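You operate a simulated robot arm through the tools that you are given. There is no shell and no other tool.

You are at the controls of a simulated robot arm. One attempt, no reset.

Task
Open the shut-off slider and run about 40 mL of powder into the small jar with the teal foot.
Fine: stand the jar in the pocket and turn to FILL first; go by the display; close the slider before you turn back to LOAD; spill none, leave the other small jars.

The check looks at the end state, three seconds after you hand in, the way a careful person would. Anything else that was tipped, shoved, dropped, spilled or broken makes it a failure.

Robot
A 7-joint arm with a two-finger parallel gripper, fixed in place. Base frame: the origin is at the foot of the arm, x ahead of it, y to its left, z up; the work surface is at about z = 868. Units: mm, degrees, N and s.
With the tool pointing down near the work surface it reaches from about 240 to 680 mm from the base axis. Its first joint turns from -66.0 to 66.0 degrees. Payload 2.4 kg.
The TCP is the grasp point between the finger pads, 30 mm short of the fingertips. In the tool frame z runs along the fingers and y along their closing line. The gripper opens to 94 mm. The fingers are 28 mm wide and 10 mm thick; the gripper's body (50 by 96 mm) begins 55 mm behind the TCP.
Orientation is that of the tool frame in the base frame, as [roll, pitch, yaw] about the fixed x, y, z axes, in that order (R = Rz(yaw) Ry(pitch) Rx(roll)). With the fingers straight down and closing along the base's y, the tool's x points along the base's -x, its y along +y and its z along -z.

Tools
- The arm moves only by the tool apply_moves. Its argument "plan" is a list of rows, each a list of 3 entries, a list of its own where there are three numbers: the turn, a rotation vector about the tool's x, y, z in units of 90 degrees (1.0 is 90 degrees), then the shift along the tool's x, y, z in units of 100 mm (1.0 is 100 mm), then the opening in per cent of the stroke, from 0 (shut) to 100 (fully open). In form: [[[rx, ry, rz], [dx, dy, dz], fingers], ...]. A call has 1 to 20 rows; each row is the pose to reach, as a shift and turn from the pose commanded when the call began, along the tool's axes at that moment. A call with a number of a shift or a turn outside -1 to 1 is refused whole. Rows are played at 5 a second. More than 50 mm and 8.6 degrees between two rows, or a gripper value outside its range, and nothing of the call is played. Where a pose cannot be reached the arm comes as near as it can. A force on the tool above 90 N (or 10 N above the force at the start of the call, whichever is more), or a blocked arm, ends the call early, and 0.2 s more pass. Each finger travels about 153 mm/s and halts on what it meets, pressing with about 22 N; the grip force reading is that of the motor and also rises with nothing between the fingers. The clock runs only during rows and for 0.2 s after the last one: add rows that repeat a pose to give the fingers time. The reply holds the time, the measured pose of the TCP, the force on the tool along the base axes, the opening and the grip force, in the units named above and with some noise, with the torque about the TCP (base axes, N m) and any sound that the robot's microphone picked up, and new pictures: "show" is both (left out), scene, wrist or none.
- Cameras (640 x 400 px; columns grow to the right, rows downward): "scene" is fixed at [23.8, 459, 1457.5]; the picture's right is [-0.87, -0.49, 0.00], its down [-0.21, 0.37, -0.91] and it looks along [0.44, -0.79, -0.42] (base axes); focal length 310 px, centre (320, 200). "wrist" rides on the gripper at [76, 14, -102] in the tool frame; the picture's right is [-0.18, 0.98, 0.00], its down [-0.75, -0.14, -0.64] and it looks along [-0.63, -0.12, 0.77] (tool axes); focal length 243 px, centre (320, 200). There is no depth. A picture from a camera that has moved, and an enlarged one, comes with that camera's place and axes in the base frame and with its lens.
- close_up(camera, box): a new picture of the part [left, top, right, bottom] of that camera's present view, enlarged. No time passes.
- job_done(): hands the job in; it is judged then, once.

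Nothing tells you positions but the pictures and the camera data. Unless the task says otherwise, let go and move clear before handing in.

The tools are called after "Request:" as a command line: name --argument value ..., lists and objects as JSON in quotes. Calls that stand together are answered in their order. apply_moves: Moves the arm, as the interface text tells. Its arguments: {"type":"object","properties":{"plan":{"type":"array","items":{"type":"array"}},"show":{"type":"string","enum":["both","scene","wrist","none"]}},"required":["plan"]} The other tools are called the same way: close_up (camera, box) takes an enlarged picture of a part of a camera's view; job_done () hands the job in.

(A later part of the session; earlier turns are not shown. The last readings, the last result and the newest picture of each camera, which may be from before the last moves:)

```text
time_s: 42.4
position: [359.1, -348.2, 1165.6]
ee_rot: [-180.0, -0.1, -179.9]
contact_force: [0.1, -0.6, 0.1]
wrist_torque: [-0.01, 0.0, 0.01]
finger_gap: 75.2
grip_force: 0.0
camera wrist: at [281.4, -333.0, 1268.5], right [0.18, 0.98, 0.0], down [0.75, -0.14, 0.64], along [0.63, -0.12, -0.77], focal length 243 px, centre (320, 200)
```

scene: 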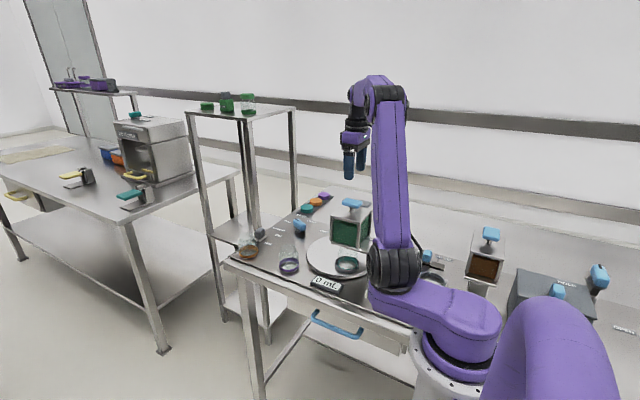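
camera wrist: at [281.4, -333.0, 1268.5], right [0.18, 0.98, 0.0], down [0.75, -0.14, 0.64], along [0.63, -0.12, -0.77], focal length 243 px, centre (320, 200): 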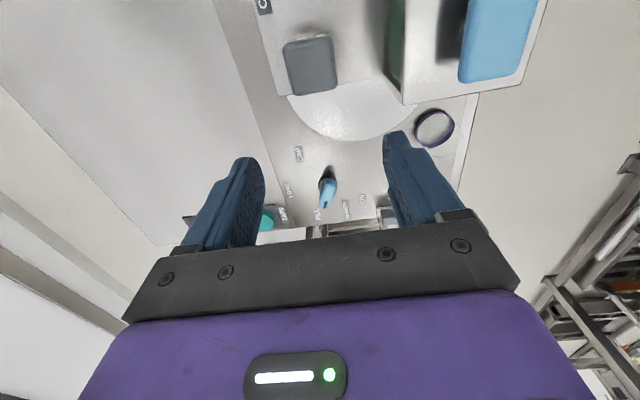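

Request:
apply_moves --plan '[[[0, 0, 0], [0.25, 0, 0], 80], [[0, 0, 0], [0.5, 0.01, 0], 80], [[0, 0, 0], [0.75, 0.01, 0], 80], [[0, 0, 0], [1.0, 0.01, 0], 80]]' --show "both"

Request:
close_up --camera "wrist" --box '[220, 0, 440, 180]'

Request:
close_up --camera "scene" --box '[300, 180, 440, 290]'

```text
time_s: 43.4
position: [257.6, -347.1, 1167.1]
ee_rot: [179.9, 0.0, -179.8]
contact_force: [0.0, -0.6, 0.1]
wrist_torque: [-0.01, -0.02, -0.01]
finger_gap: 75.2
grip_force: 0.1
camera wrist: at [180.7, -333.2, 1269.3], right [0.18, 0.98, 0.0], down [0.75, -0.14, 0.64], along [0.63, -0.12, -0.77], focal length 243 px, centre (320, 200)
```

scene: 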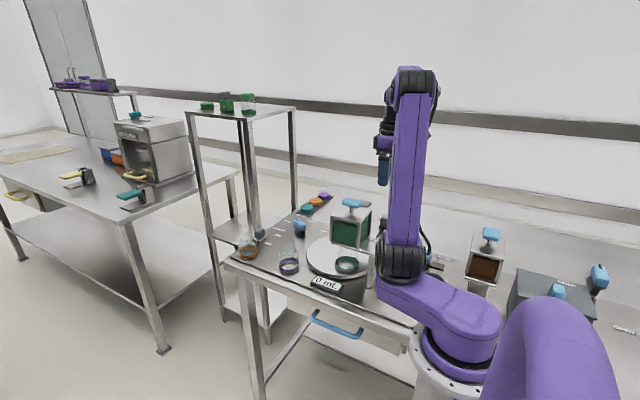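
wrist: 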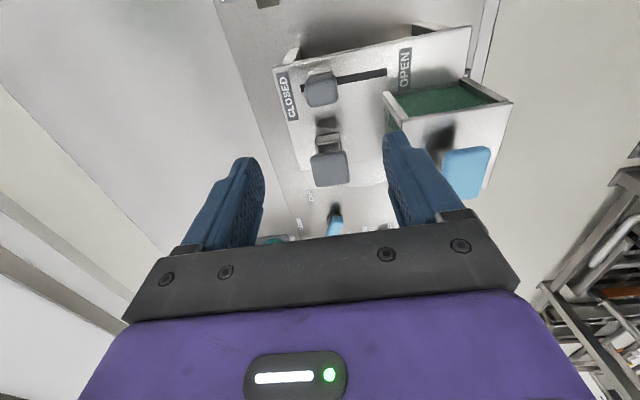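

```text
2.22 times, centred on (330, 90) of wrist
camera zoom: at [180.7, -333.2, 1269.3], right [0.18, 0.98, 0.0], down [0.75, -0.14, 0.64], along [0.63, -0.12, -0.77], focal length 539 px, centre (298, 444)
```

zoom: 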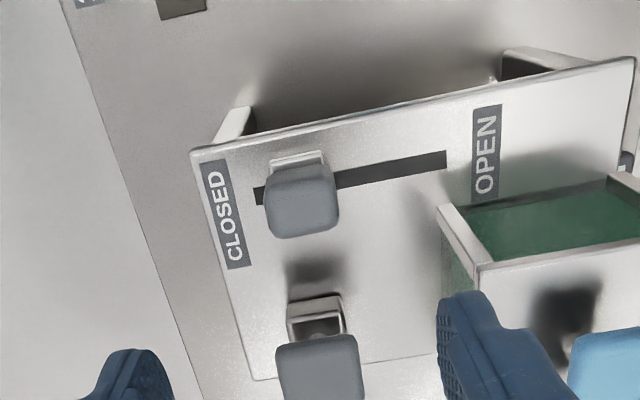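

```text
3.64 times, centred on (370, 235) of scene
camera zoom: at [23.8, 459.0, 1457.5], right [-0.87, -0.49, 0.0], down [-0.21, 0.37, -0.91], along [0.44, -0.79, -0.42], focal length 1129 px, centre (138, 73)
```

zoom: 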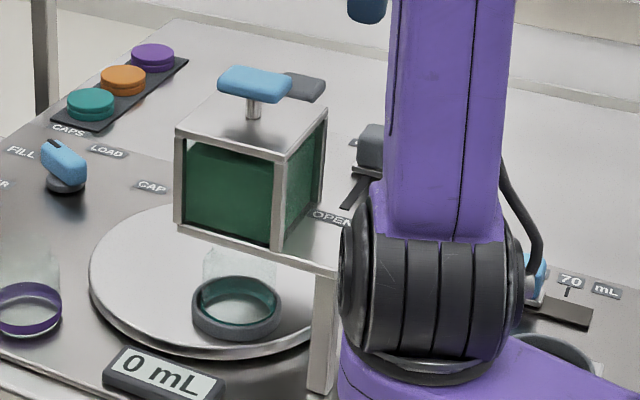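

The slider block sits at about (250, -344), top near 1028, in a slot running along +y from CLOSED to OPEN (to y≈-277). I'll align over it, offset slightly to -x to keep clear of the hopper, and come down.

Request:
apply_moves --plan '[[[0, 0, 0], [0.05, 0.015, 0.2], 80], [[0, 0, 0], [0.1, 0.025, 0.4], 80], [[0, 0, 0], [0.1, 0.025, 0.6], 80], [[0, 0, 0], [0.1, 0.025, 0.75], 80], [[0, 0, 0], [0.1, 0.025, 0.85], 80]]' --show "both"

Request:
close_up --camera "wrist" --box '[200, 20, 440, 220]'

Request:
close_up --camera "scene" --box '[300, 180, 440, 290]'

```text
time_s: 44.6
position: [249.8, -345.2, 1080.1]
ee_rot: [179.9, 0.0, -179.9]
contact_force: [0.2, 0.5, 0.0]
wrist_torque: [0.01, 0.02, 0.04]
finger_gap: 75.1
grip_force: 0.1
camera wrist: at [171.8, -331.0, 1183.0], right [0.18, 0.98, 0.0], down [0.75, -0.14, 0.64], along [0.63, -0.12, -0.77], focal length 243 px, centre (320, 200)
```

scene: 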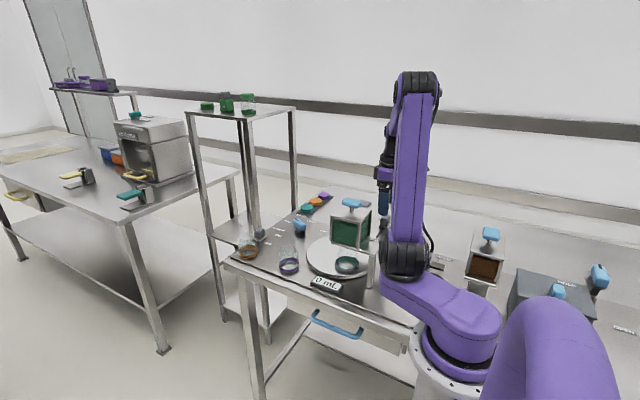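
wrist: 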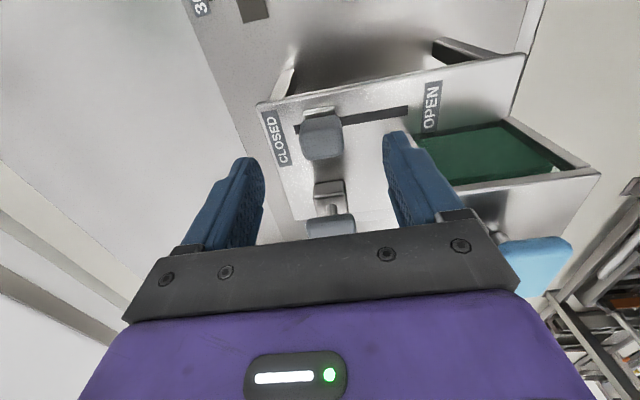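

```text
2.00 times, centred on (320, 120) of wrist
camera zoom: at [171.8, -331.0, 1183.0], right [0.18, 0.98, 0.0], down [0.75, -0.14, 0.64], along [0.63, -0.12, -0.77], focal length 485 px, centre (320, 360)
```

zoom: 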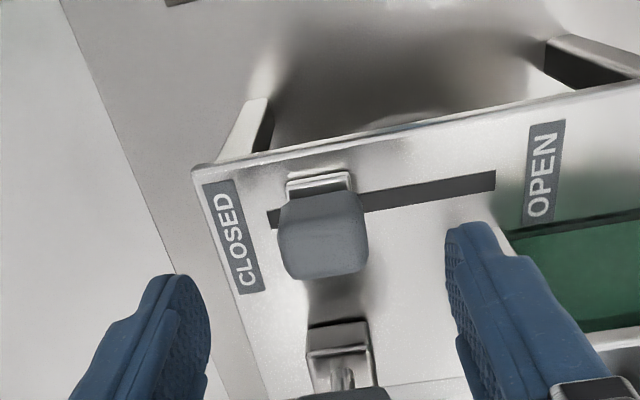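

```text
3.64 times, centred on (370, 235) of scene
camera zoom: at [23.8, 459.0, 1457.5], right [-0.87, -0.49, 0.0], down [-0.21, 0.37, -0.91], along [0.44, -0.79, -0.42], focal length 1129 px, centre (138, 73)
```

zoom: 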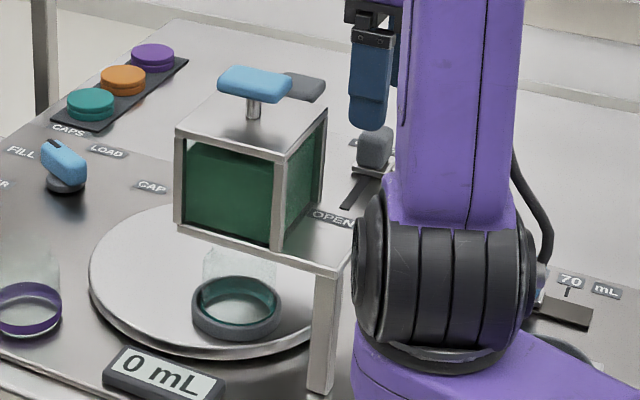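

The block is centred between the fingers. I'll go down to TCP z≈1040 and close on it gently.

Request:
apply_moves --plan '[[[0, 0, 0], [0, 0.005, 0.15], 80], [[0, 0, 0], [0, 0.005, 0.3], 80], [[0, 0, 0], [0, 0.005, 0.41], 80], [[0, 0, 0], [0, 0.005, 0.41], 80]]' --show "both"

Request:
close_up --camera "wrist" --box '[200, 40, 440, 240]'

Request:
close_up --camera "scene" --box '[340, 180, 440, 270]'

```text
time_s: 45.6
position: [249.6, -344.5, 1038.6]
ee_rot: [180.0, 0.0, -179.9]
contact_force: [0.1, 0.7, -0.8]
wrist_torque: [-0.03, 0.01, -0.01]
finger_gap: 75.1
grip_force: 0.1
camera wrist: at [172.4, -330.0, 1141.5], right [0.18, 0.98, 0.0], down [0.75, -0.14, 0.64], along [0.63, -0.12, -0.77], focal length 243 px, centre (320, 200)
```

scene: 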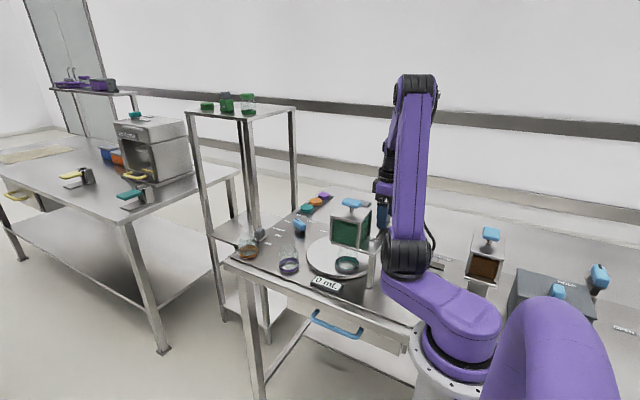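
wrist: 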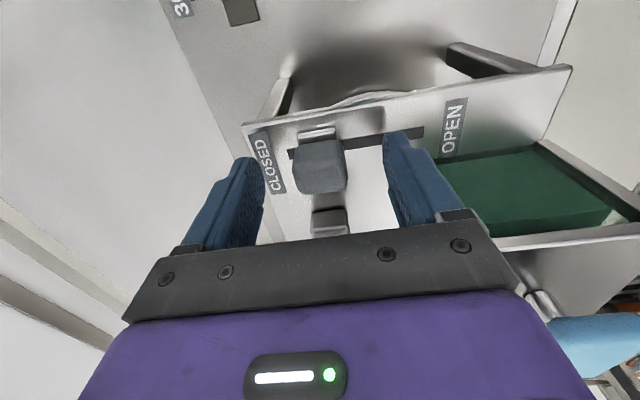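

```text
2.00 times, centred on (320, 140) of wrist
camera zoom: at [172.4, -330.0, 1141.5], right [0.18, 0.98, 0.0], down [0.75, -0.14, 0.64], along [0.63, -0.12, -0.77], focal length 485 px, centre (320, 320)
```

zoom: 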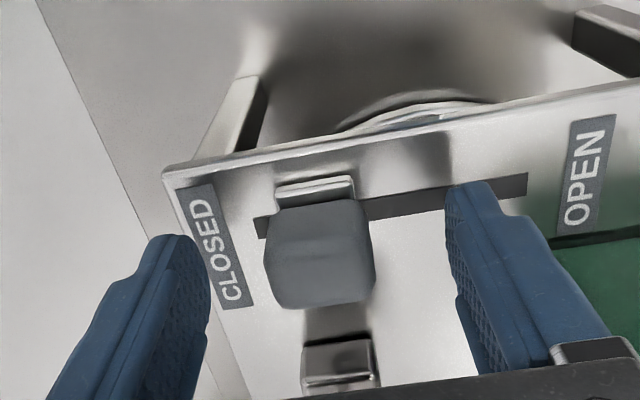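

```text
4.44 times, centred on (390, 225) of scene
camera zoom: at [23.8, 459.0, 1457.5], right [-0.87, -0.49, 0.0], down [-0.21, 0.37, -0.91], along [0.44, -0.79, -0.42], focal length 1380 px, centre (9, 89)
```

zoom: 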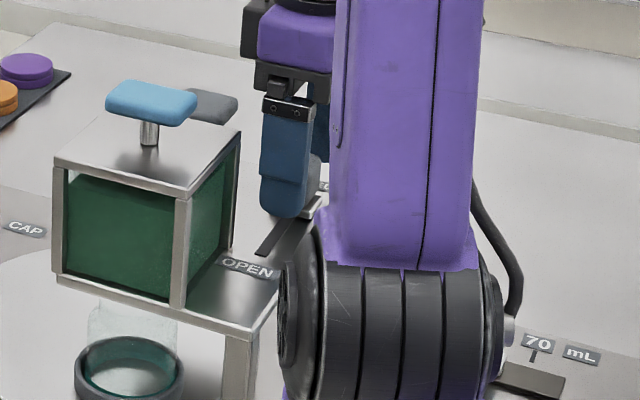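

Request:
apply_moves --plan '[[[0, 0, 0], [0, 0, 0], 60], [[0, 0, 0], [0, 0, 0], 48], [[0, 0, 0], [0, 0, 0], 42], [[0, 0, 0], [0, 0, 0], 38], [[0, 0, 0], [0, 0, 0], 35], [[0, 0, 0], [0, 0, 0], 32], [[0, 0, 0], [0, 0, 0], 22], [[0, 0, 0], [0, 0, 0], 22]]' --show "both"

Request:
close_up --camera "wrist" --box '[200, 40, 440, 240]'

Request:
close_up --camera "scene" --box '[290, 200, 400, 300]'

```text
time_s: 47.4
position: [249.3, -345.3, 1039.1]
ee_rot: [180.0, 0.0, -180.0]
contact_force: [0.4, -0.8, -0.1]
wrist_torque: [-0.02, 0.01, -0.1]
finger_gap: 31.3
grip_force: 45.5
camera wrist: at [172.4, -330.1, 1141.7], right [0.18, 0.98, 0.0], down [0.75, -0.14, 0.64], along [0.63, -0.12, -0.77], focal length 243 px, centre (320, 200)
```

scene: 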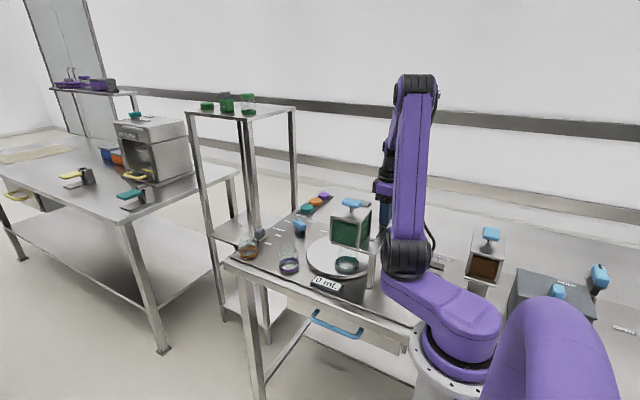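
wrist: 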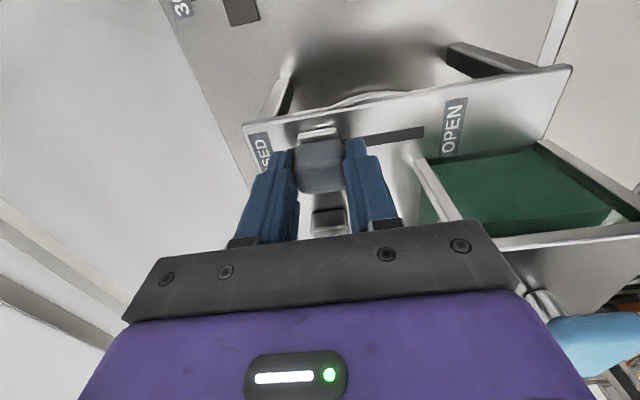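

```text
2.00 times, centred on (320, 140) of wrist
camera zoom: at [172.4, -330.1, 1141.7], right [0.18, 0.98, 0.0], down [0.75, -0.14, 0.64], along [0.63, -0.12, -0.77], focal length 485 px, centre (320, 320)
```

zoom: 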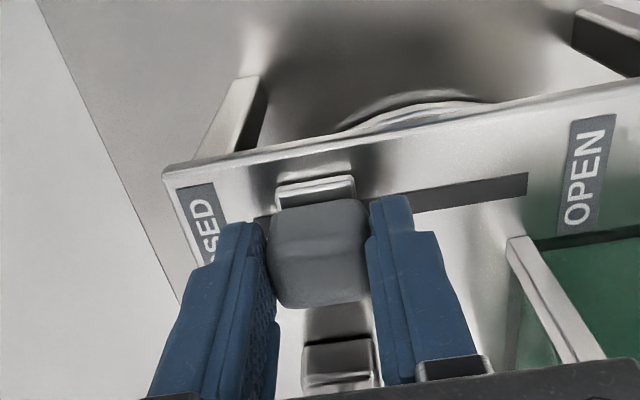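

```text
4.00 times, centred on (345, 250) of scene
camera zoom: at [23.8, 459.0, 1457.5], right [-0.87, -0.49, 0.0], down [-0.21, 0.37, -0.91], along [0.44, -0.79, -0.42], focal length 1242 px, centre (220, 0)
```

zoom: 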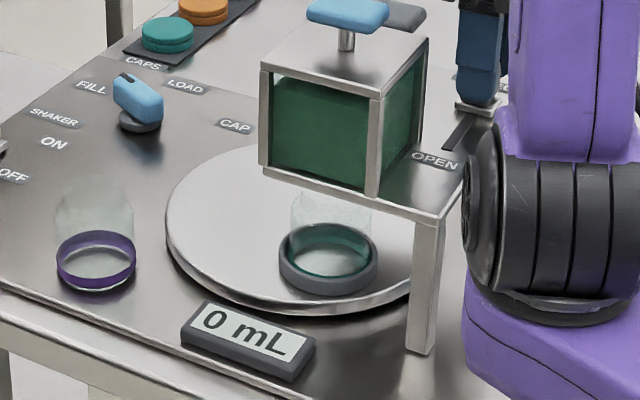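

The slider is gripped and the display is clearly visible. I'll open in small steps, starting with 10 mm.

Request:
apply_moves --plan '[[[0, 0, 0], [0, 0.05, 0], 22], [[0, 0, 0], [0, 0.1, 0], 22]]' --show "scene"

Request:
close_up --camera "scene" --box '[290, 200, 400, 300]'

```text
time_s: 48.0
position: [249.6, -335.7, 1039.3]
ee_rot: [-180.0, -0.1, -179.9]
contact_force: [1.2, -0.6, 4.8]
wrist_torque: [0.13, 0.15, -0.04]
finger_gap: 31.4
grip_force: 44.7
```

scene: 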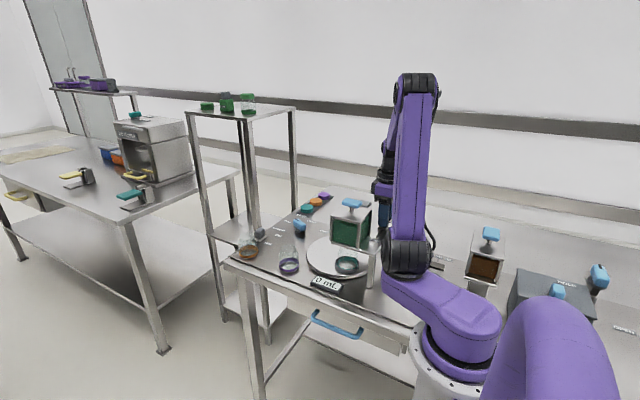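

```text
4.00 times, centred on (345, 250) of scene
camera zoom: at [23.8, 459.1, 1457.4], right [-0.87, -0.49, 0.0], down [-0.21, 0.37, -0.91], along [0.44, -0.79, -0.42], focal length 1242 px, centre (220, 0)
```

zoom: 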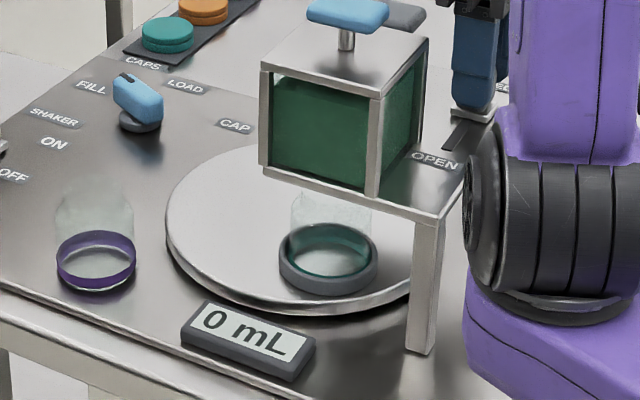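

The slider moves easily with no flow yet. Another 6 mm.

Request:
apply_moves --plan '[[[0, 0, 0], [0, 0.03, 0], 22], [[0, 0, 0], [0, 0.06, 0], 22], [[0, 0, 0], [0, 0.06, 0], 22]]' --show "none"

Request:
close_up --camera "scene" --box '[290, 200, 400, 300]'

```text
time_s: 48.8
position: [249.4, -329.0, 1039.4]
ee_rot: [179.8, 0.0, -179.9]
contact_force: [2.1, -0.4, -13.7]
wrist_torque: [-0.13, -0.4, -0.19]
finger_gap: 31.4
grip_force: 44.8
```

```text
4.00 times, centred on (345, 250) of scene
camera zoom: at [24.0, 458.9, 1457.5], right [-0.87, -0.49, 0.0], down [-0.21, 0.37, -0.91], along [0.44, -0.79, -0.42], focal length 1242 px, centre (220, 0)
```

zoom: 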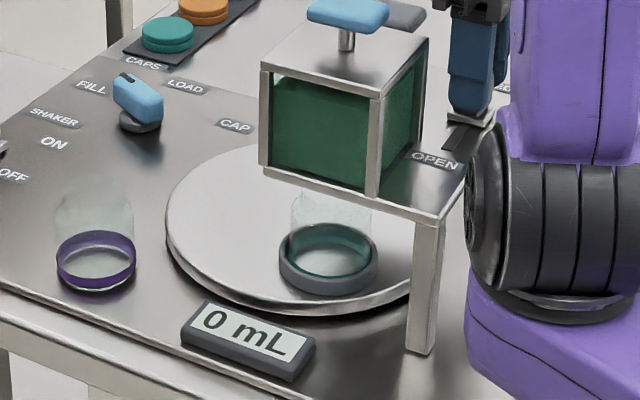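

Request:
apply_moves --plan '[[[0, 0, 0], [0, 0.03, 0], 22], [[0, 0, 0], [0, 0.06, 0], 22], [[0, 0, 0], [0, 0.06, 0], 22]]' --show "none"

Request:
close_up --camera "scene" --box '[290, 200, 400, 300]'

```text
time_s: 49.6
position: [249.6, -322.3, 1038.4]
ee_rot: [179.8, 0.0, -179.9]
contact_force: [7.6, -0.4, -24.9]
wrist_torque: [-0.02, 0.15, -0.21]
finger_gap: 31.2
grip_force: 44.5
```

```text
4.00 times, centred on (345, 250) of scene
camera zoom: at [24.2, 458.8, 1457.5], right [-0.87, -0.49, 0.0], down [-0.21, 0.37, -0.91], along [0.44, -0.79, -0.42], focal length 1242 px, centre (220, 0)
```

zoom: 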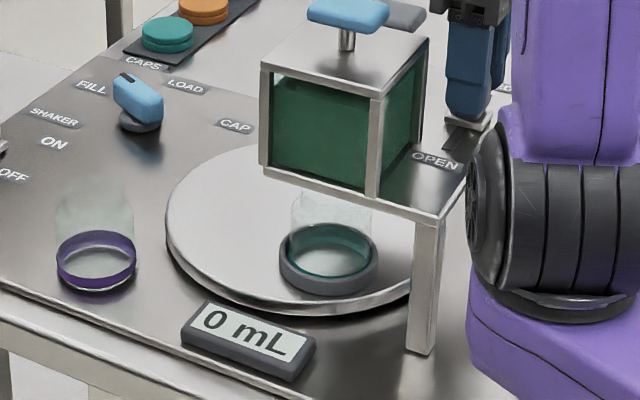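

Force is building up vertically, so I'll ease down 1 mm while advancing another 5 mm.

Request:
apply_moves --plan '[[[0, 0, 0], [0, 0.025, 0.01], 22], [[0, 0, 0], [0, 0.05, 0.01], 22], [[0, 0, 0], [0, 0.05, 0.01], 22]]' --show "none"

Request:
close_up --camera "scene" --box '[290, 200, 400, 300]'

```text
time_s: 50.4
position: [250.3, -318.8, 1039.8]
ee_rot: [-179.8, 0.1, -179.9]
contact_force: [10.5, -0.3, -3.5]
wrist_torque: [0.08, 0.65, 0.0]
finger_gap: 31.3
grip_force: 45.3
```

```text
4.00 times, centred on (345, 250) of scene
camera zoom: at [24.2, 459.0, 1457.5], right [-0.87, -0.49, 0.0], down [-0.21, 0.37, -0.91], along [0.44, -0.79, -0.42], focal length 1242 px, centre (220, 0)
```

zoom: 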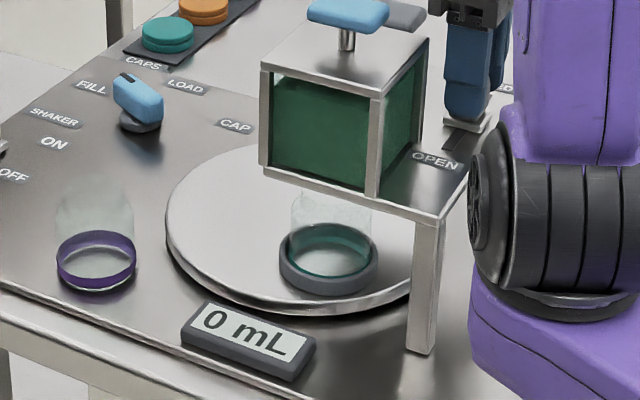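

Request:
apply_moves --plan '[[[0, 0, 0], [0, 0.025, 0], 22], [[0, 0, 0], [0, 0.05, 0], 22], [[0, 0, 0], [0, 0.05, 0], 22]]' --show "none"

Request:
close_up --camera "scene" --box '[290, 200, 400, 300]'

```text
time_s: 51.2
position: [249.7, -314.3, 1038.6]
ee_rot: [-179.7, 0.1, -179.9]
contact_force: [10.5, 0.4, 24.4]
wrist_torque: [0.16, 0.26, -0.06]
finger_gap: 31.0
grip_force: 44.7
```

```text
4.00 times, centred on (345, 250) of scene
camera zoom: at [23.9, 459.3, 1457.4], right [-0.87, -0.49, 0.0], down [-0.21, 0.37, -0.91], along [0.44, -0.79, -0.42], focal length 1242 px, centre (220, 0)
```

zoom: 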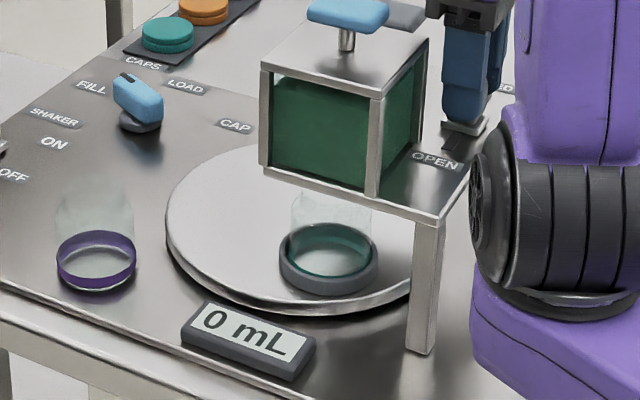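

Request:
apply_moves --plan '[[[0, 0, 0], [0, 0.025, -0.007], 22], [[0, 0, 0], [0, 0.05, -0.007], 22]]' --show "none"

Request:
close_up --camera "scene" --box '[290, 200, 400, 300]'

```text
time_s: 51.8
position: [249.8, -307.8, 1038.4]
ee_rot: [-179.7, 0.0, -179.8]
contact_force: [11.6, -0.2, 27.6]
wrist_torque: [0.13, -0.71, -0.15]
finger_gap: 31.3
grip_force: 44.9
```

```text
4.00 times, centred on (345, 250) of scene
camera zoom: at [23.9, 459.3, 1457.4], right [-0.87, -0.49, 0.0], down [-0.21, 0.37, -0.91], along [0.44, -0.79, -0.42], focal length 1242 px, centre (220, 0)
```

zoom: 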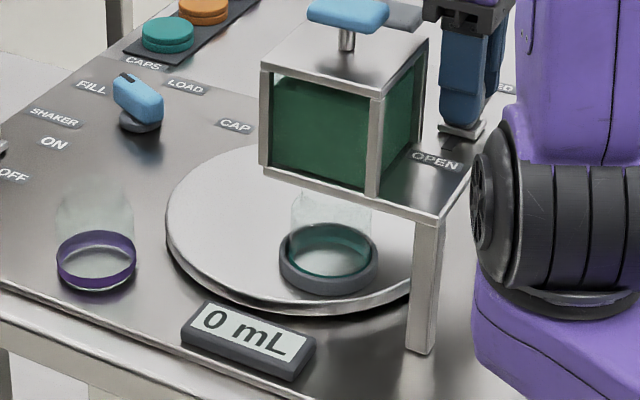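

Request:
apply_moves --plan '[[[0, 0, 0], [0, 0.02, -0.01], 22], [[0, 0, 0], [0, 0.04, -0.01], 22], [[0, 0, 0], [0, 0.04, -0.01], 22]]' --show "none"

Request:
close_up --camera "scene" --box '[290, 200, 400, 300]'

```text
time_s: 52.6
position: [250.0, -302.6, 1039.2]
ee_rot: [179.9, 0.0, -179.9]
contact_force: [19.1, 0.4, -12.3]
wrist_torque: [-0.22, -1.07, -0.13]
finger_gap: 31.4
grip_force: 45.5
```

```text
4.00 times, centred on (345, 250) of scene
camera zoom: at [24.5, 458.9, 1457.5], right [-0.87, -0.49, 0.0], down [-0.21, 0.37, -0.91], along [0.44, -0.79, -0.42], focal length 1242 px, centre (220, 0)
```

zoom: 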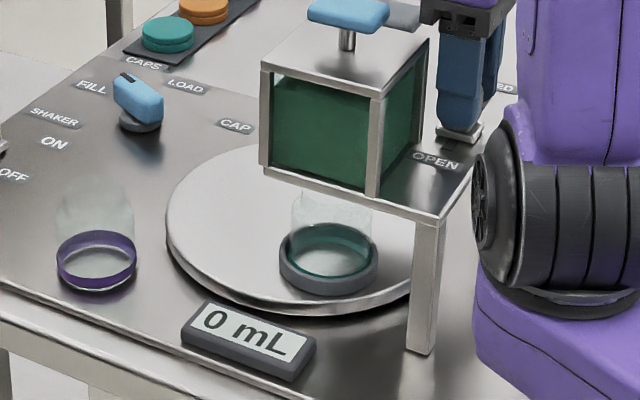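

Request:
apply_moves --plan '[[[0, 0, 0], [-0.01, 0.02, 0], 22], [[0, 0, 0], [-0.01, 0.04, 0], 22], [[0, 0, 0], [-0.01, 0.04, 0], 22]]' --show "none"

Request:
close_up --camera "scene" --box '[290, 200, 400, 300]'

```text
time_s: 53.4
position: [249.5, -298.7, 1038.8]
ee_rot: [179.7, -0.2, -179.8]
contact_force: [8.5, 1.0, -24.6]
wrist_torque: [-0.1, -0.41, -0.13]
finger_gap: 31.5
grip_force: 45.6
```

```text
4.00 times, centred on (345, 250) of scene
camera zoom: at [24.2, 458.8, 1457.5], right [-0.87, -0.49, 0.0], down [-0.21, 0.37, -0.91], along [0.44, -0.79, -0.42], focal length 1242 px, centre (220, 0)
```

zoom: 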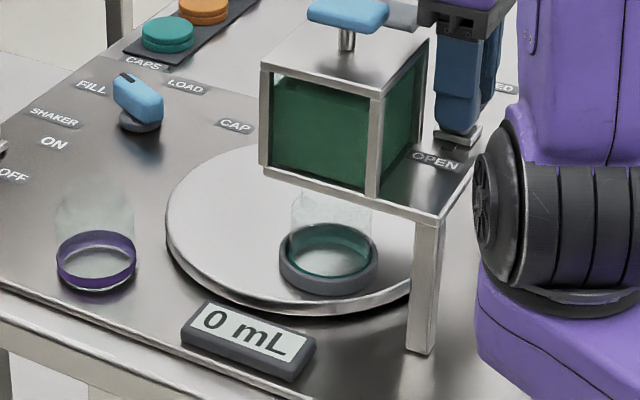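

Request:
close_up --camera "wrist" --box '[200, 20, 440, 220]'

Request:
close_up --camera "scene" --box '[325, 240, 375, 280]'

```text
2.00 times, centred on (320, 120) of wrist
camera zoom: at [172.6, -284.5, 1142.2], right [0.18, 0.98, 0.0], down [0.76, -0.14, 0.64], along [0.63, -0.11, -0.77], focal length 485 px, centre (320, 360)
```

zoom: 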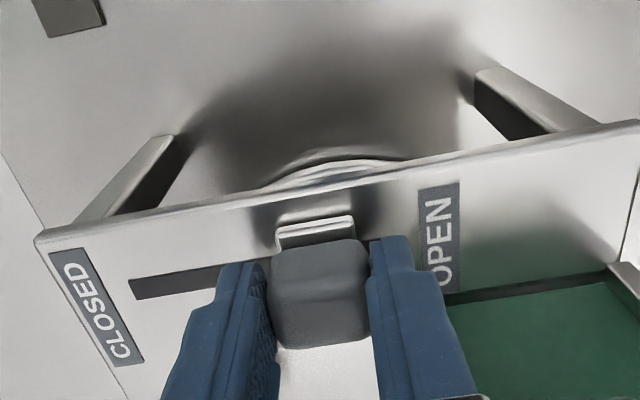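

```text
10.00 times, centred on (350, 260) of scene
camera zoom: at [24.2, 458.8, 1457.5], right [-0.87, -0.49, 0.0], down [-0.21, 0.37, -0.91], along [0.44, -0.79, -0.42], focal length 3105 px, centre (20, -400)
```

zoom: 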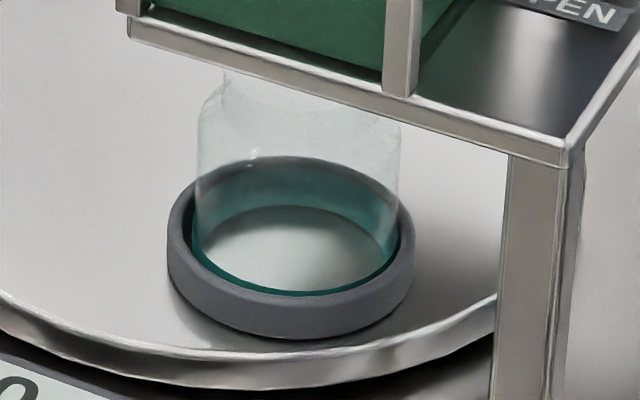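

The slider is about 5 mm short of the slot end. I'll finish opening it and watch briefly.

Request:
apply_moves --plan '[[[0, 0, 0], [-0.005, 0.025, 0.01], 22], [[0, 0, 0], [-0.005, 0.045, 0.01], 22]]' --show "none"

Request:
close_up --camera "scene" --box '[290, 200, 400, 300]'

```text
time_s: 54.0
position: [249.5, -294.3, 1038.2]
ee_rot: [179.8, -0.2, -179.9]
contact_force: [-4.0, 0.4, -13.3]
wrist_torque: [0.12, 1.02, -0.02]
finger_gap: 31.1
grip_force: 45.1
```

```text
4.00 times, centred on (345, 250) of scene
camera zoom: at [23.9, 458.9, 1457.5], right [-0.87, -0.49, 0.0], down [-0.21, 0.37, -0.91], along [0.44, -0.79, -0.42], focal length 1242 px, centre (220, 0)
```

zoom: 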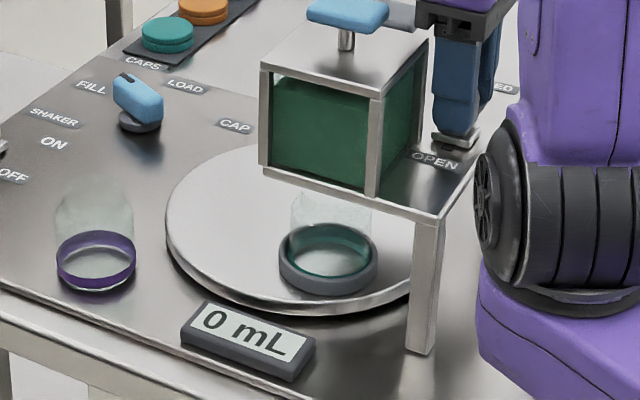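

Request:
apply_moves --plan '[[[0, 0, 0], [0, 0.015, 0], 22], [[0, 0, 0], [0, 0.02, 0], 22], [[0, 0, 0], [0, 0.02, 0], 22]]' --show "wrist"

Request:
close_up --camera "scene" --box '[290, 200, 400, 300]'

```text
time_s: 54.8
position: [249.5, -294.9, 1039.5]
ee_rot: [-179.8, 0.0, 180.0]
contact_force: [-7.5, -12.4, -28.3]
wrist_torque: [-0.21, 0.68, -0.02]
finger_gap: 31.4
grip_force: 45.4
camera wrist: at [172.2, -279.7, 1142.0], right [0.18, 0.98, 0.0], down [0.75, -0.14, 0.64], along [0.63, -0.12, -0.77], focal length 243 px, centre (320, 200)
```

wrist: 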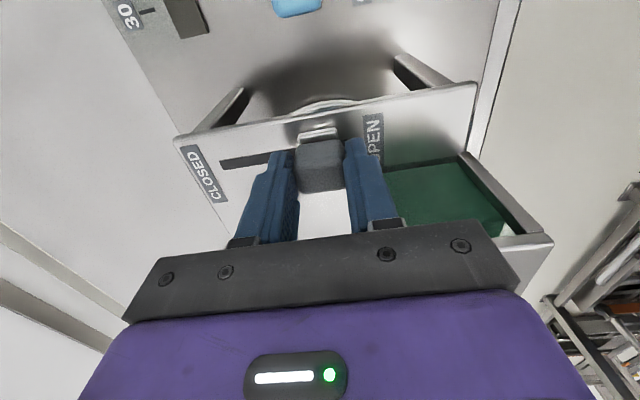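

```text
4.00 times, centred on (345, 250) of scene
camera zoom: at [23.8, 458.4, 1457.7], right [-0.87, -0.49, 0.0], down [-0.21, 0.37, -0.91], along [0.44, -0.79, -0.42], focal length 1242 px, centre (220, 0)
```

zoom: 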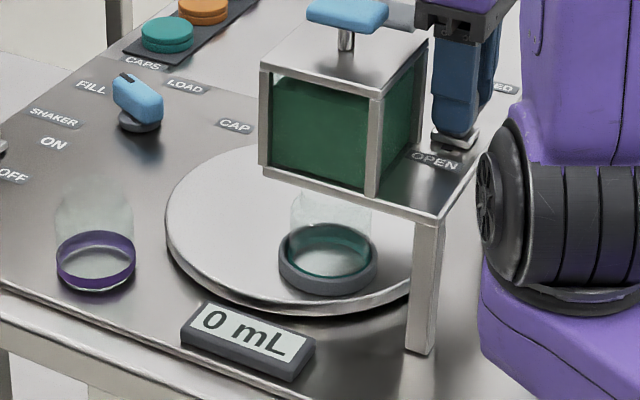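

The slider is at its end stop but nothing is flowing yet. I'll wait one second and recheck, ready to close.

Request:
apply_moves --plan '[[[0, 0, 0], [0, -0.02, 0.01], 22], [[0, 0, 0], [0, -0.02, 0.01], 22], [[0, 0, 0], [0, -0.02, 0.01], 22], [[0, 0, 0], [0, -0.02, 0.01], 22]]' --show "scene"

Request:
close_up --camera "scene" --box '[290, 200, 400, 300]'

Request:
close_up --camera "scene" --box '[325, 240, 375, 280]'

```text
time_s: 55.8
position: [250.0, -294.6, 1038.1]
ee_rot: [-179.9, 0.0, -179.8]
contact_force: [-16.5, 0.8, 16.3]
wrist_torque: [0.34, 0.92, -0.22]
finger_gap: 31.2
grip_force: 45.3
```

scene: 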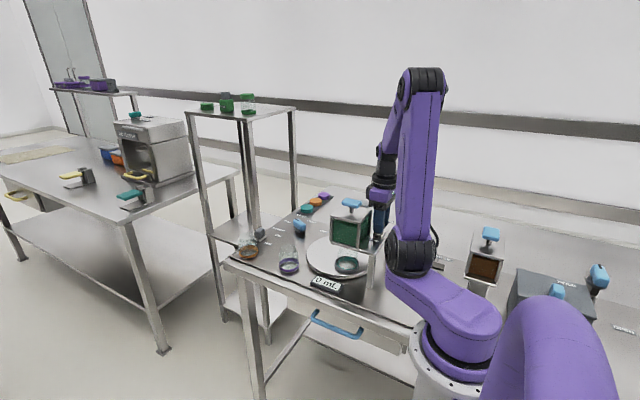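

```text
4.00 times, centred on (345, 250) of scene
camera zoom: at [23.2, 459.2, 1457.4], right [-0.87, -0.49, 0.0], down [-0.21, 0.37, -0.91], along [0.44, -0.79, -0.42], focal length 1242 px, centre (220, 0)
```

zoom: 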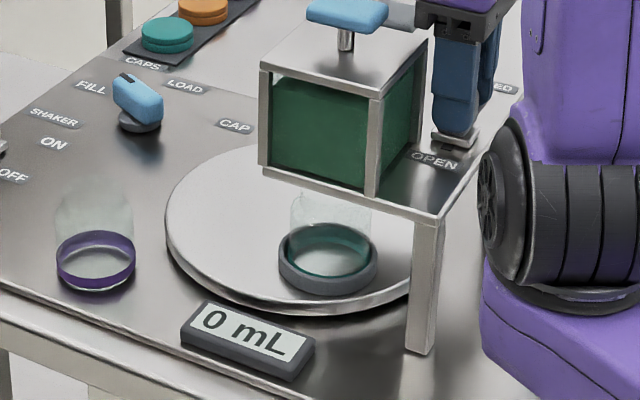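

```text
10.00 times, centred on (350, 260) of scene
camera zoom: at [23.2, 459.2, 1457.4], right [-0.87, -0.49, 0.0], down [-0.21, 0.37, -0.91], along [0.44, -0.79, -0.42], focal length 3105 px, centre (20, -400)
```

zoom: 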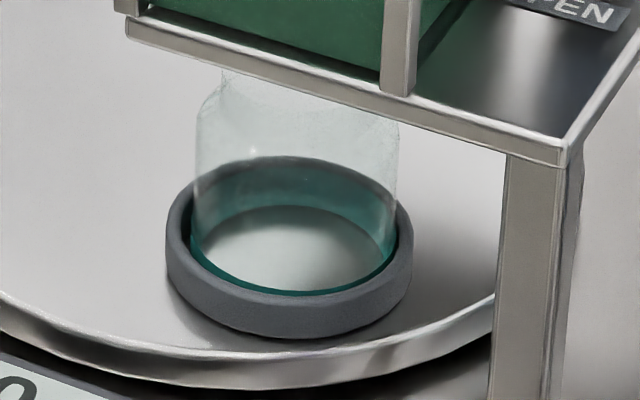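

With the slider fully open nothing flows, so the powder seems bridged; the station has a SHAKER ON/OFF control (now OFF). To keep the slider as the gate, I'll close it again first, then look at the shaker and the unlabelled grey handle.

Request:
apply_moves --plan '[[[0, 0, 0], [0.0, -0.06, -0.005], 22], [[0, 0, 0], [0.003, -0.12, -0.005], 22], [[0, 0, 0], [0.006, -0.18, -0.008], 22], [[0, 0, 0], [0.008, -0.24, -0.01], 22], [[0, 0, 0], [0.01, -0.3, -0.01], 22], [[0, 0, 0], [0.012, -0.36, -0.01], 22], [[0, 0, 0], [0.015, -0.42, -0.01], 22], [[0, 0, 0], [0.015, -0.48, -0.013], 22], [[0, 0, 0], [0.015, -0.505, -0.013], 22], [[0, 0, 0], [0.015, -0.505, -0.013], 22]]' --show "both"

Request:
close_up --camera "scene" --box '[290, 200, 400, 300]'

Request:
close_up --camera "wrist" --box '[200, 20, 440, 220]'

```text
time_s: 58.0
position: [250.0, -344.8, 1038.4]
ee_rot: [179.8, 0.0, -179.8]
contact_force: [2.7, 5.0, -10.2]
wrist_torque: [0.03, -0.97, -0.1]
finger_gap: 31.4
grip_force: 45.0
camera wrist: at [172.3, -331.2, 1142.1], right [0.18, 0.98, 0.0], down [0.75, -0.14, 0.64], along [0.63, -0.11, -0.77], focal length 243 px, centre (320, 200)
```

scene: 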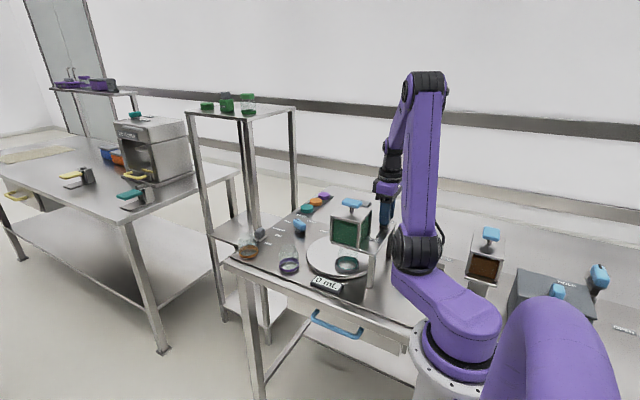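
wrist: 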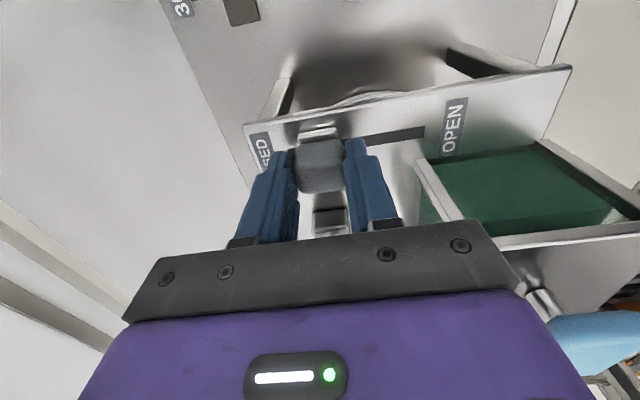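

```text
4.00 times, centred on (345, 250) of scene
camera zoom: at [23.9, 459.1, 1457.4], right [-0.87, -0.49, 0.0], down [-0.21, 0.37, -0.91], along [0.44, -0.79, -0.42], focal length 1242 px, centre (220, 0)
```

zoom: 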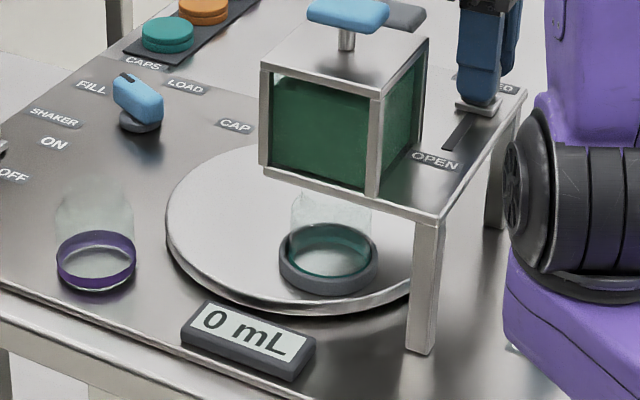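

```text
2.00 times, centred on (320, 120) of wrist
camera zoom: at [172.3, -331.2, 1142.1], right [0.18, 0.98, 0.0], down [0.75, -0.14, 0.64], along [0.63, -0.11, -0.77], focal length 485 px, centre (320, 360)
```

zoom: 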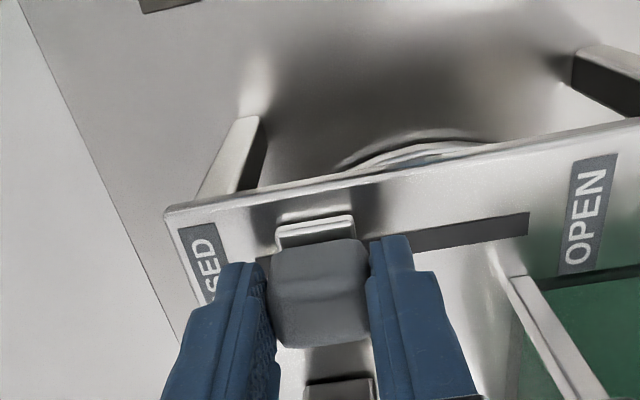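

The slider is closed again and the display still reads 0. I'll let go, rise and inspect the grey T-handle and the shaker.

Request:
apply_moves --plan '[[[0, 0, 0], [0, 0, 0], 34], [[0, 0, 0], [0, 0, 0], 40], [[0, 0, 0], [0, 0, 0], 60], [[0, 0, 0], [0, 0, 0], 70], [[0, 0, 0], [0, 0, -0.15], 75], [[0, 0, 0], [0, 0, -0.35], 75], [[0, 0, 0], [0, 0, -0.55], 75], [[0, 0, 0], [0, 0, -0.8], 75], [[0, 0, 0], [0, 0, -1.0], 75]]' --show "none"

Request:
apply_moves --plan '[[[0, 0, 0], [0, 0, -0.25], 75], [[0, 0, 0], [0, 0, -0.5], 75], [[0, 0, 0], [0, 0, -0.7], 75]]' --show "both"

Request:
close_up --camera "wrist" --box '[240, 60, 400, 220]'

Request:
close_up --camera "scene" --box '[320, 180, 420, 260]'

Request:
close_up --camera "scene" --box '[225, 205, 305, 265]'

```text
time_s: 60.0
position: [249.0, -346.3, 1139.8]
ee_rot: [180.0, -0.1, -179.9]
contact_force: [-0.1, -0.3, 0.1]
wrist_torque: [0.01, 0.02, -0.02]
finger_gap: 70.6
grip_force: 0.0
```

```text
time_s: 60.8
position: [248.7, -347.5, 1210.3]
ee_rot: [-180.0, 0.0, -179.9]
contact_force: [1.2, -0.4, 0.8]
wrist_torque: [0.0, -0.01, 0.0]
finger_gap: 70.3
grip_force: 0.1
camera wrist: at [171.2, -331.8, 1312.7], right [0.18, 0.98, 0.0], down [0.75, -0.14, 0.64], along [0.63, -0.12, -0.77], focal length 243 px, centre (320, 200)
```

scene: 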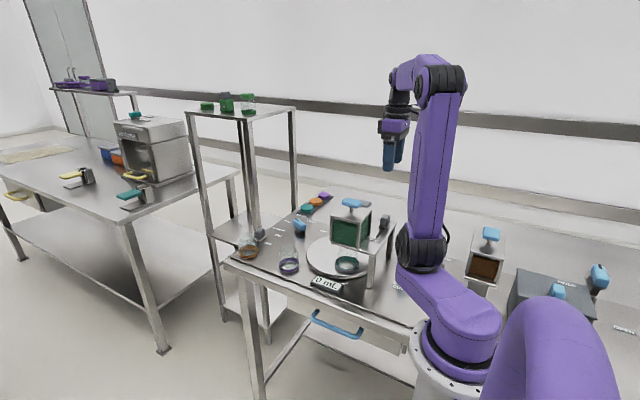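
wrist: 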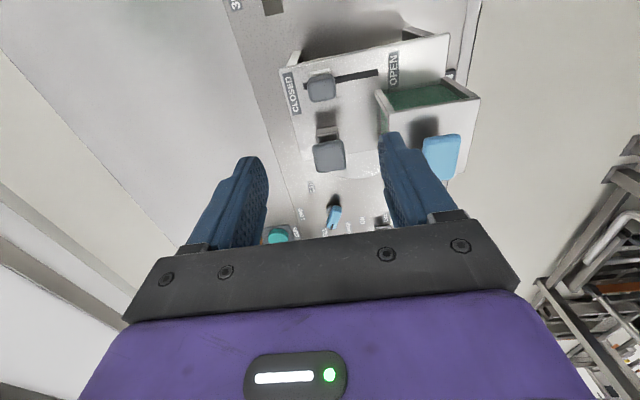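

```text
2.50 times, centred on (320, 140) of wrist
camera zoom: at [171.2, -331.8, 1312.7], right [0.18, 0.98, 0.0], down [0.75, -0.14, 0.64], along [0.63, -0.12, -0.77], focal length 606 px, centre (320, 350)
```

zoom: 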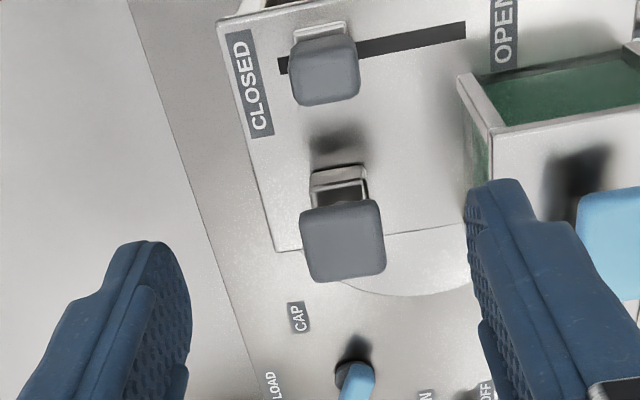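

```text
5.00 times, centred on (370, 220) of scene
camera zoom: at [23.8, 459.0, 1457.5], right [-0.87, -0.49, 0.0], down [-0.21, 0.37, -0.91], along [0.44, -0.79, -0.42], focal length 1553 px, centre (70, 100)
```

zoom: 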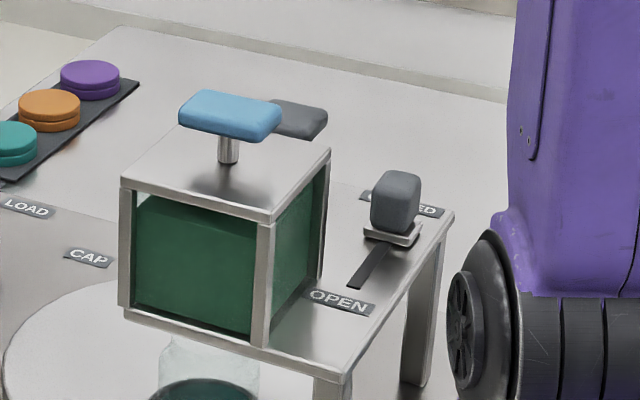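

```text
6.67 times, centred on (265, 235) of scene
camera zoom: at [23.8, 459.0, 1457.5], right [-0.87, -0.49, 0.0], down [-0.21, 0.37, -0.91], along [0.44, -0.79, -0.42], focal length 2070 px, centre (687, -33)
```

zoom: 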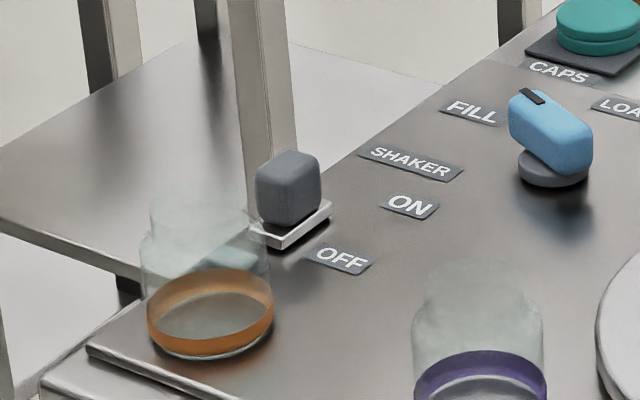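

The SHAKER block sits at OFF near (659, -260), and ON is towards -y (about -311). It's beyond straight-down reach, so I'll tilt the tool about 20° outward. First I'll travel there at height.

Request:
apply_moves --plan '[[[0, 0, 0], [-0.25, 0.05, 0], 75], [[0, 0, 0], [-0.5, 0.1, 0], 75], [[0, 0, 0], [-0.75, 0.16, 0], 75], [[0, 0, 0], [-0.93, 0.22, 0], 75]]' --show "none"

Request:
apply_moves --plan '[[[0, 0, 0], [-0.25, 0.05, 0], 75], [[0, 0, 0], [-0.5, 0.1, 0], 75], [[0, 0, 0], [-0.75, 0.16, 0], 75], [[0, 0, 0], [-0.93, 0.22, 0], 75]]' --show "none"

Request:
apply_moves --plan '[[[0, 0, 0], [-0.25, 0.05, 0.15], 75], [[0, 0, 0], [-0.5, 0.1, 0.3], 75], [[0, 0, 0], [-0.75, 0.16, 0.45], 75], [[0, 0, 0], [-0.9, 0.22, 0.6], 70]]' --show "both"

Request:
close_up --camera "wrist" --box '[220, 20, 420, 200]'

```text
time_s: 61.8
position: [342.6, -323.1, 1209.4]
ee_rot: [-180.0, 0.1, -180.0]
contact_force: [-0.2, 0.7, -1.2]
wrist_torque: [-0.01, 0.02, -0.02]
finger_gap: 70.4
grip_force: 0.0
```

```text
time_s: 62.8
position: [435.8, -301.0, 1211.0]
ee_rot: [180.0, 0.0, 180.0]
contact_force: [0.5, -0.6, 0.2]
wrist_torque: [0.0, 0.02, 0.0]
finger_gap: 70.4
grip_force: 0.1
```

```text
time_s: 63.8
position: [526.5, -275.9, 1147.7]
ee_rot: [180.0, 0.0, -179.8]
contact_force: [-0.7, -0.4, 0.1]
wrist_torque: [-0.04, 0.0, 0.02]
finger_gap: 65.8
grip_force: 0.0
camera wrist: at [448.4, -262.7, 1251.4], right [0.18, 0.98, 0.0], down [0.75, -0.14, 0.64], along [0.63, -0.12, -0.77], focal length 243 px, centre (320, 200)
```

scene: 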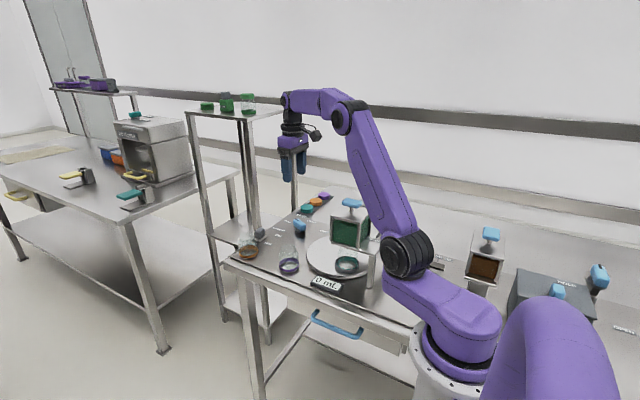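
wrist: 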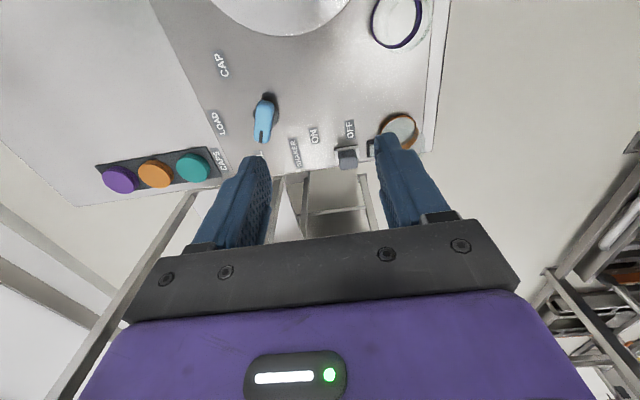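

```text
2.22 times, centred on (320, 110) of wrist
camera zoom: at [448.4, -262.7, 1251.4], right [0.18, 0.98, 0.0], down [0.75, -0.14, 0.64], along [0.63, -0.12, -0.77], focal length 539 px, centre (320, 400)
```

zoom: 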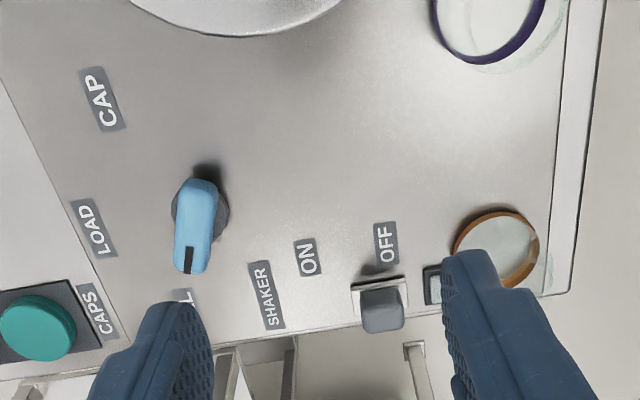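

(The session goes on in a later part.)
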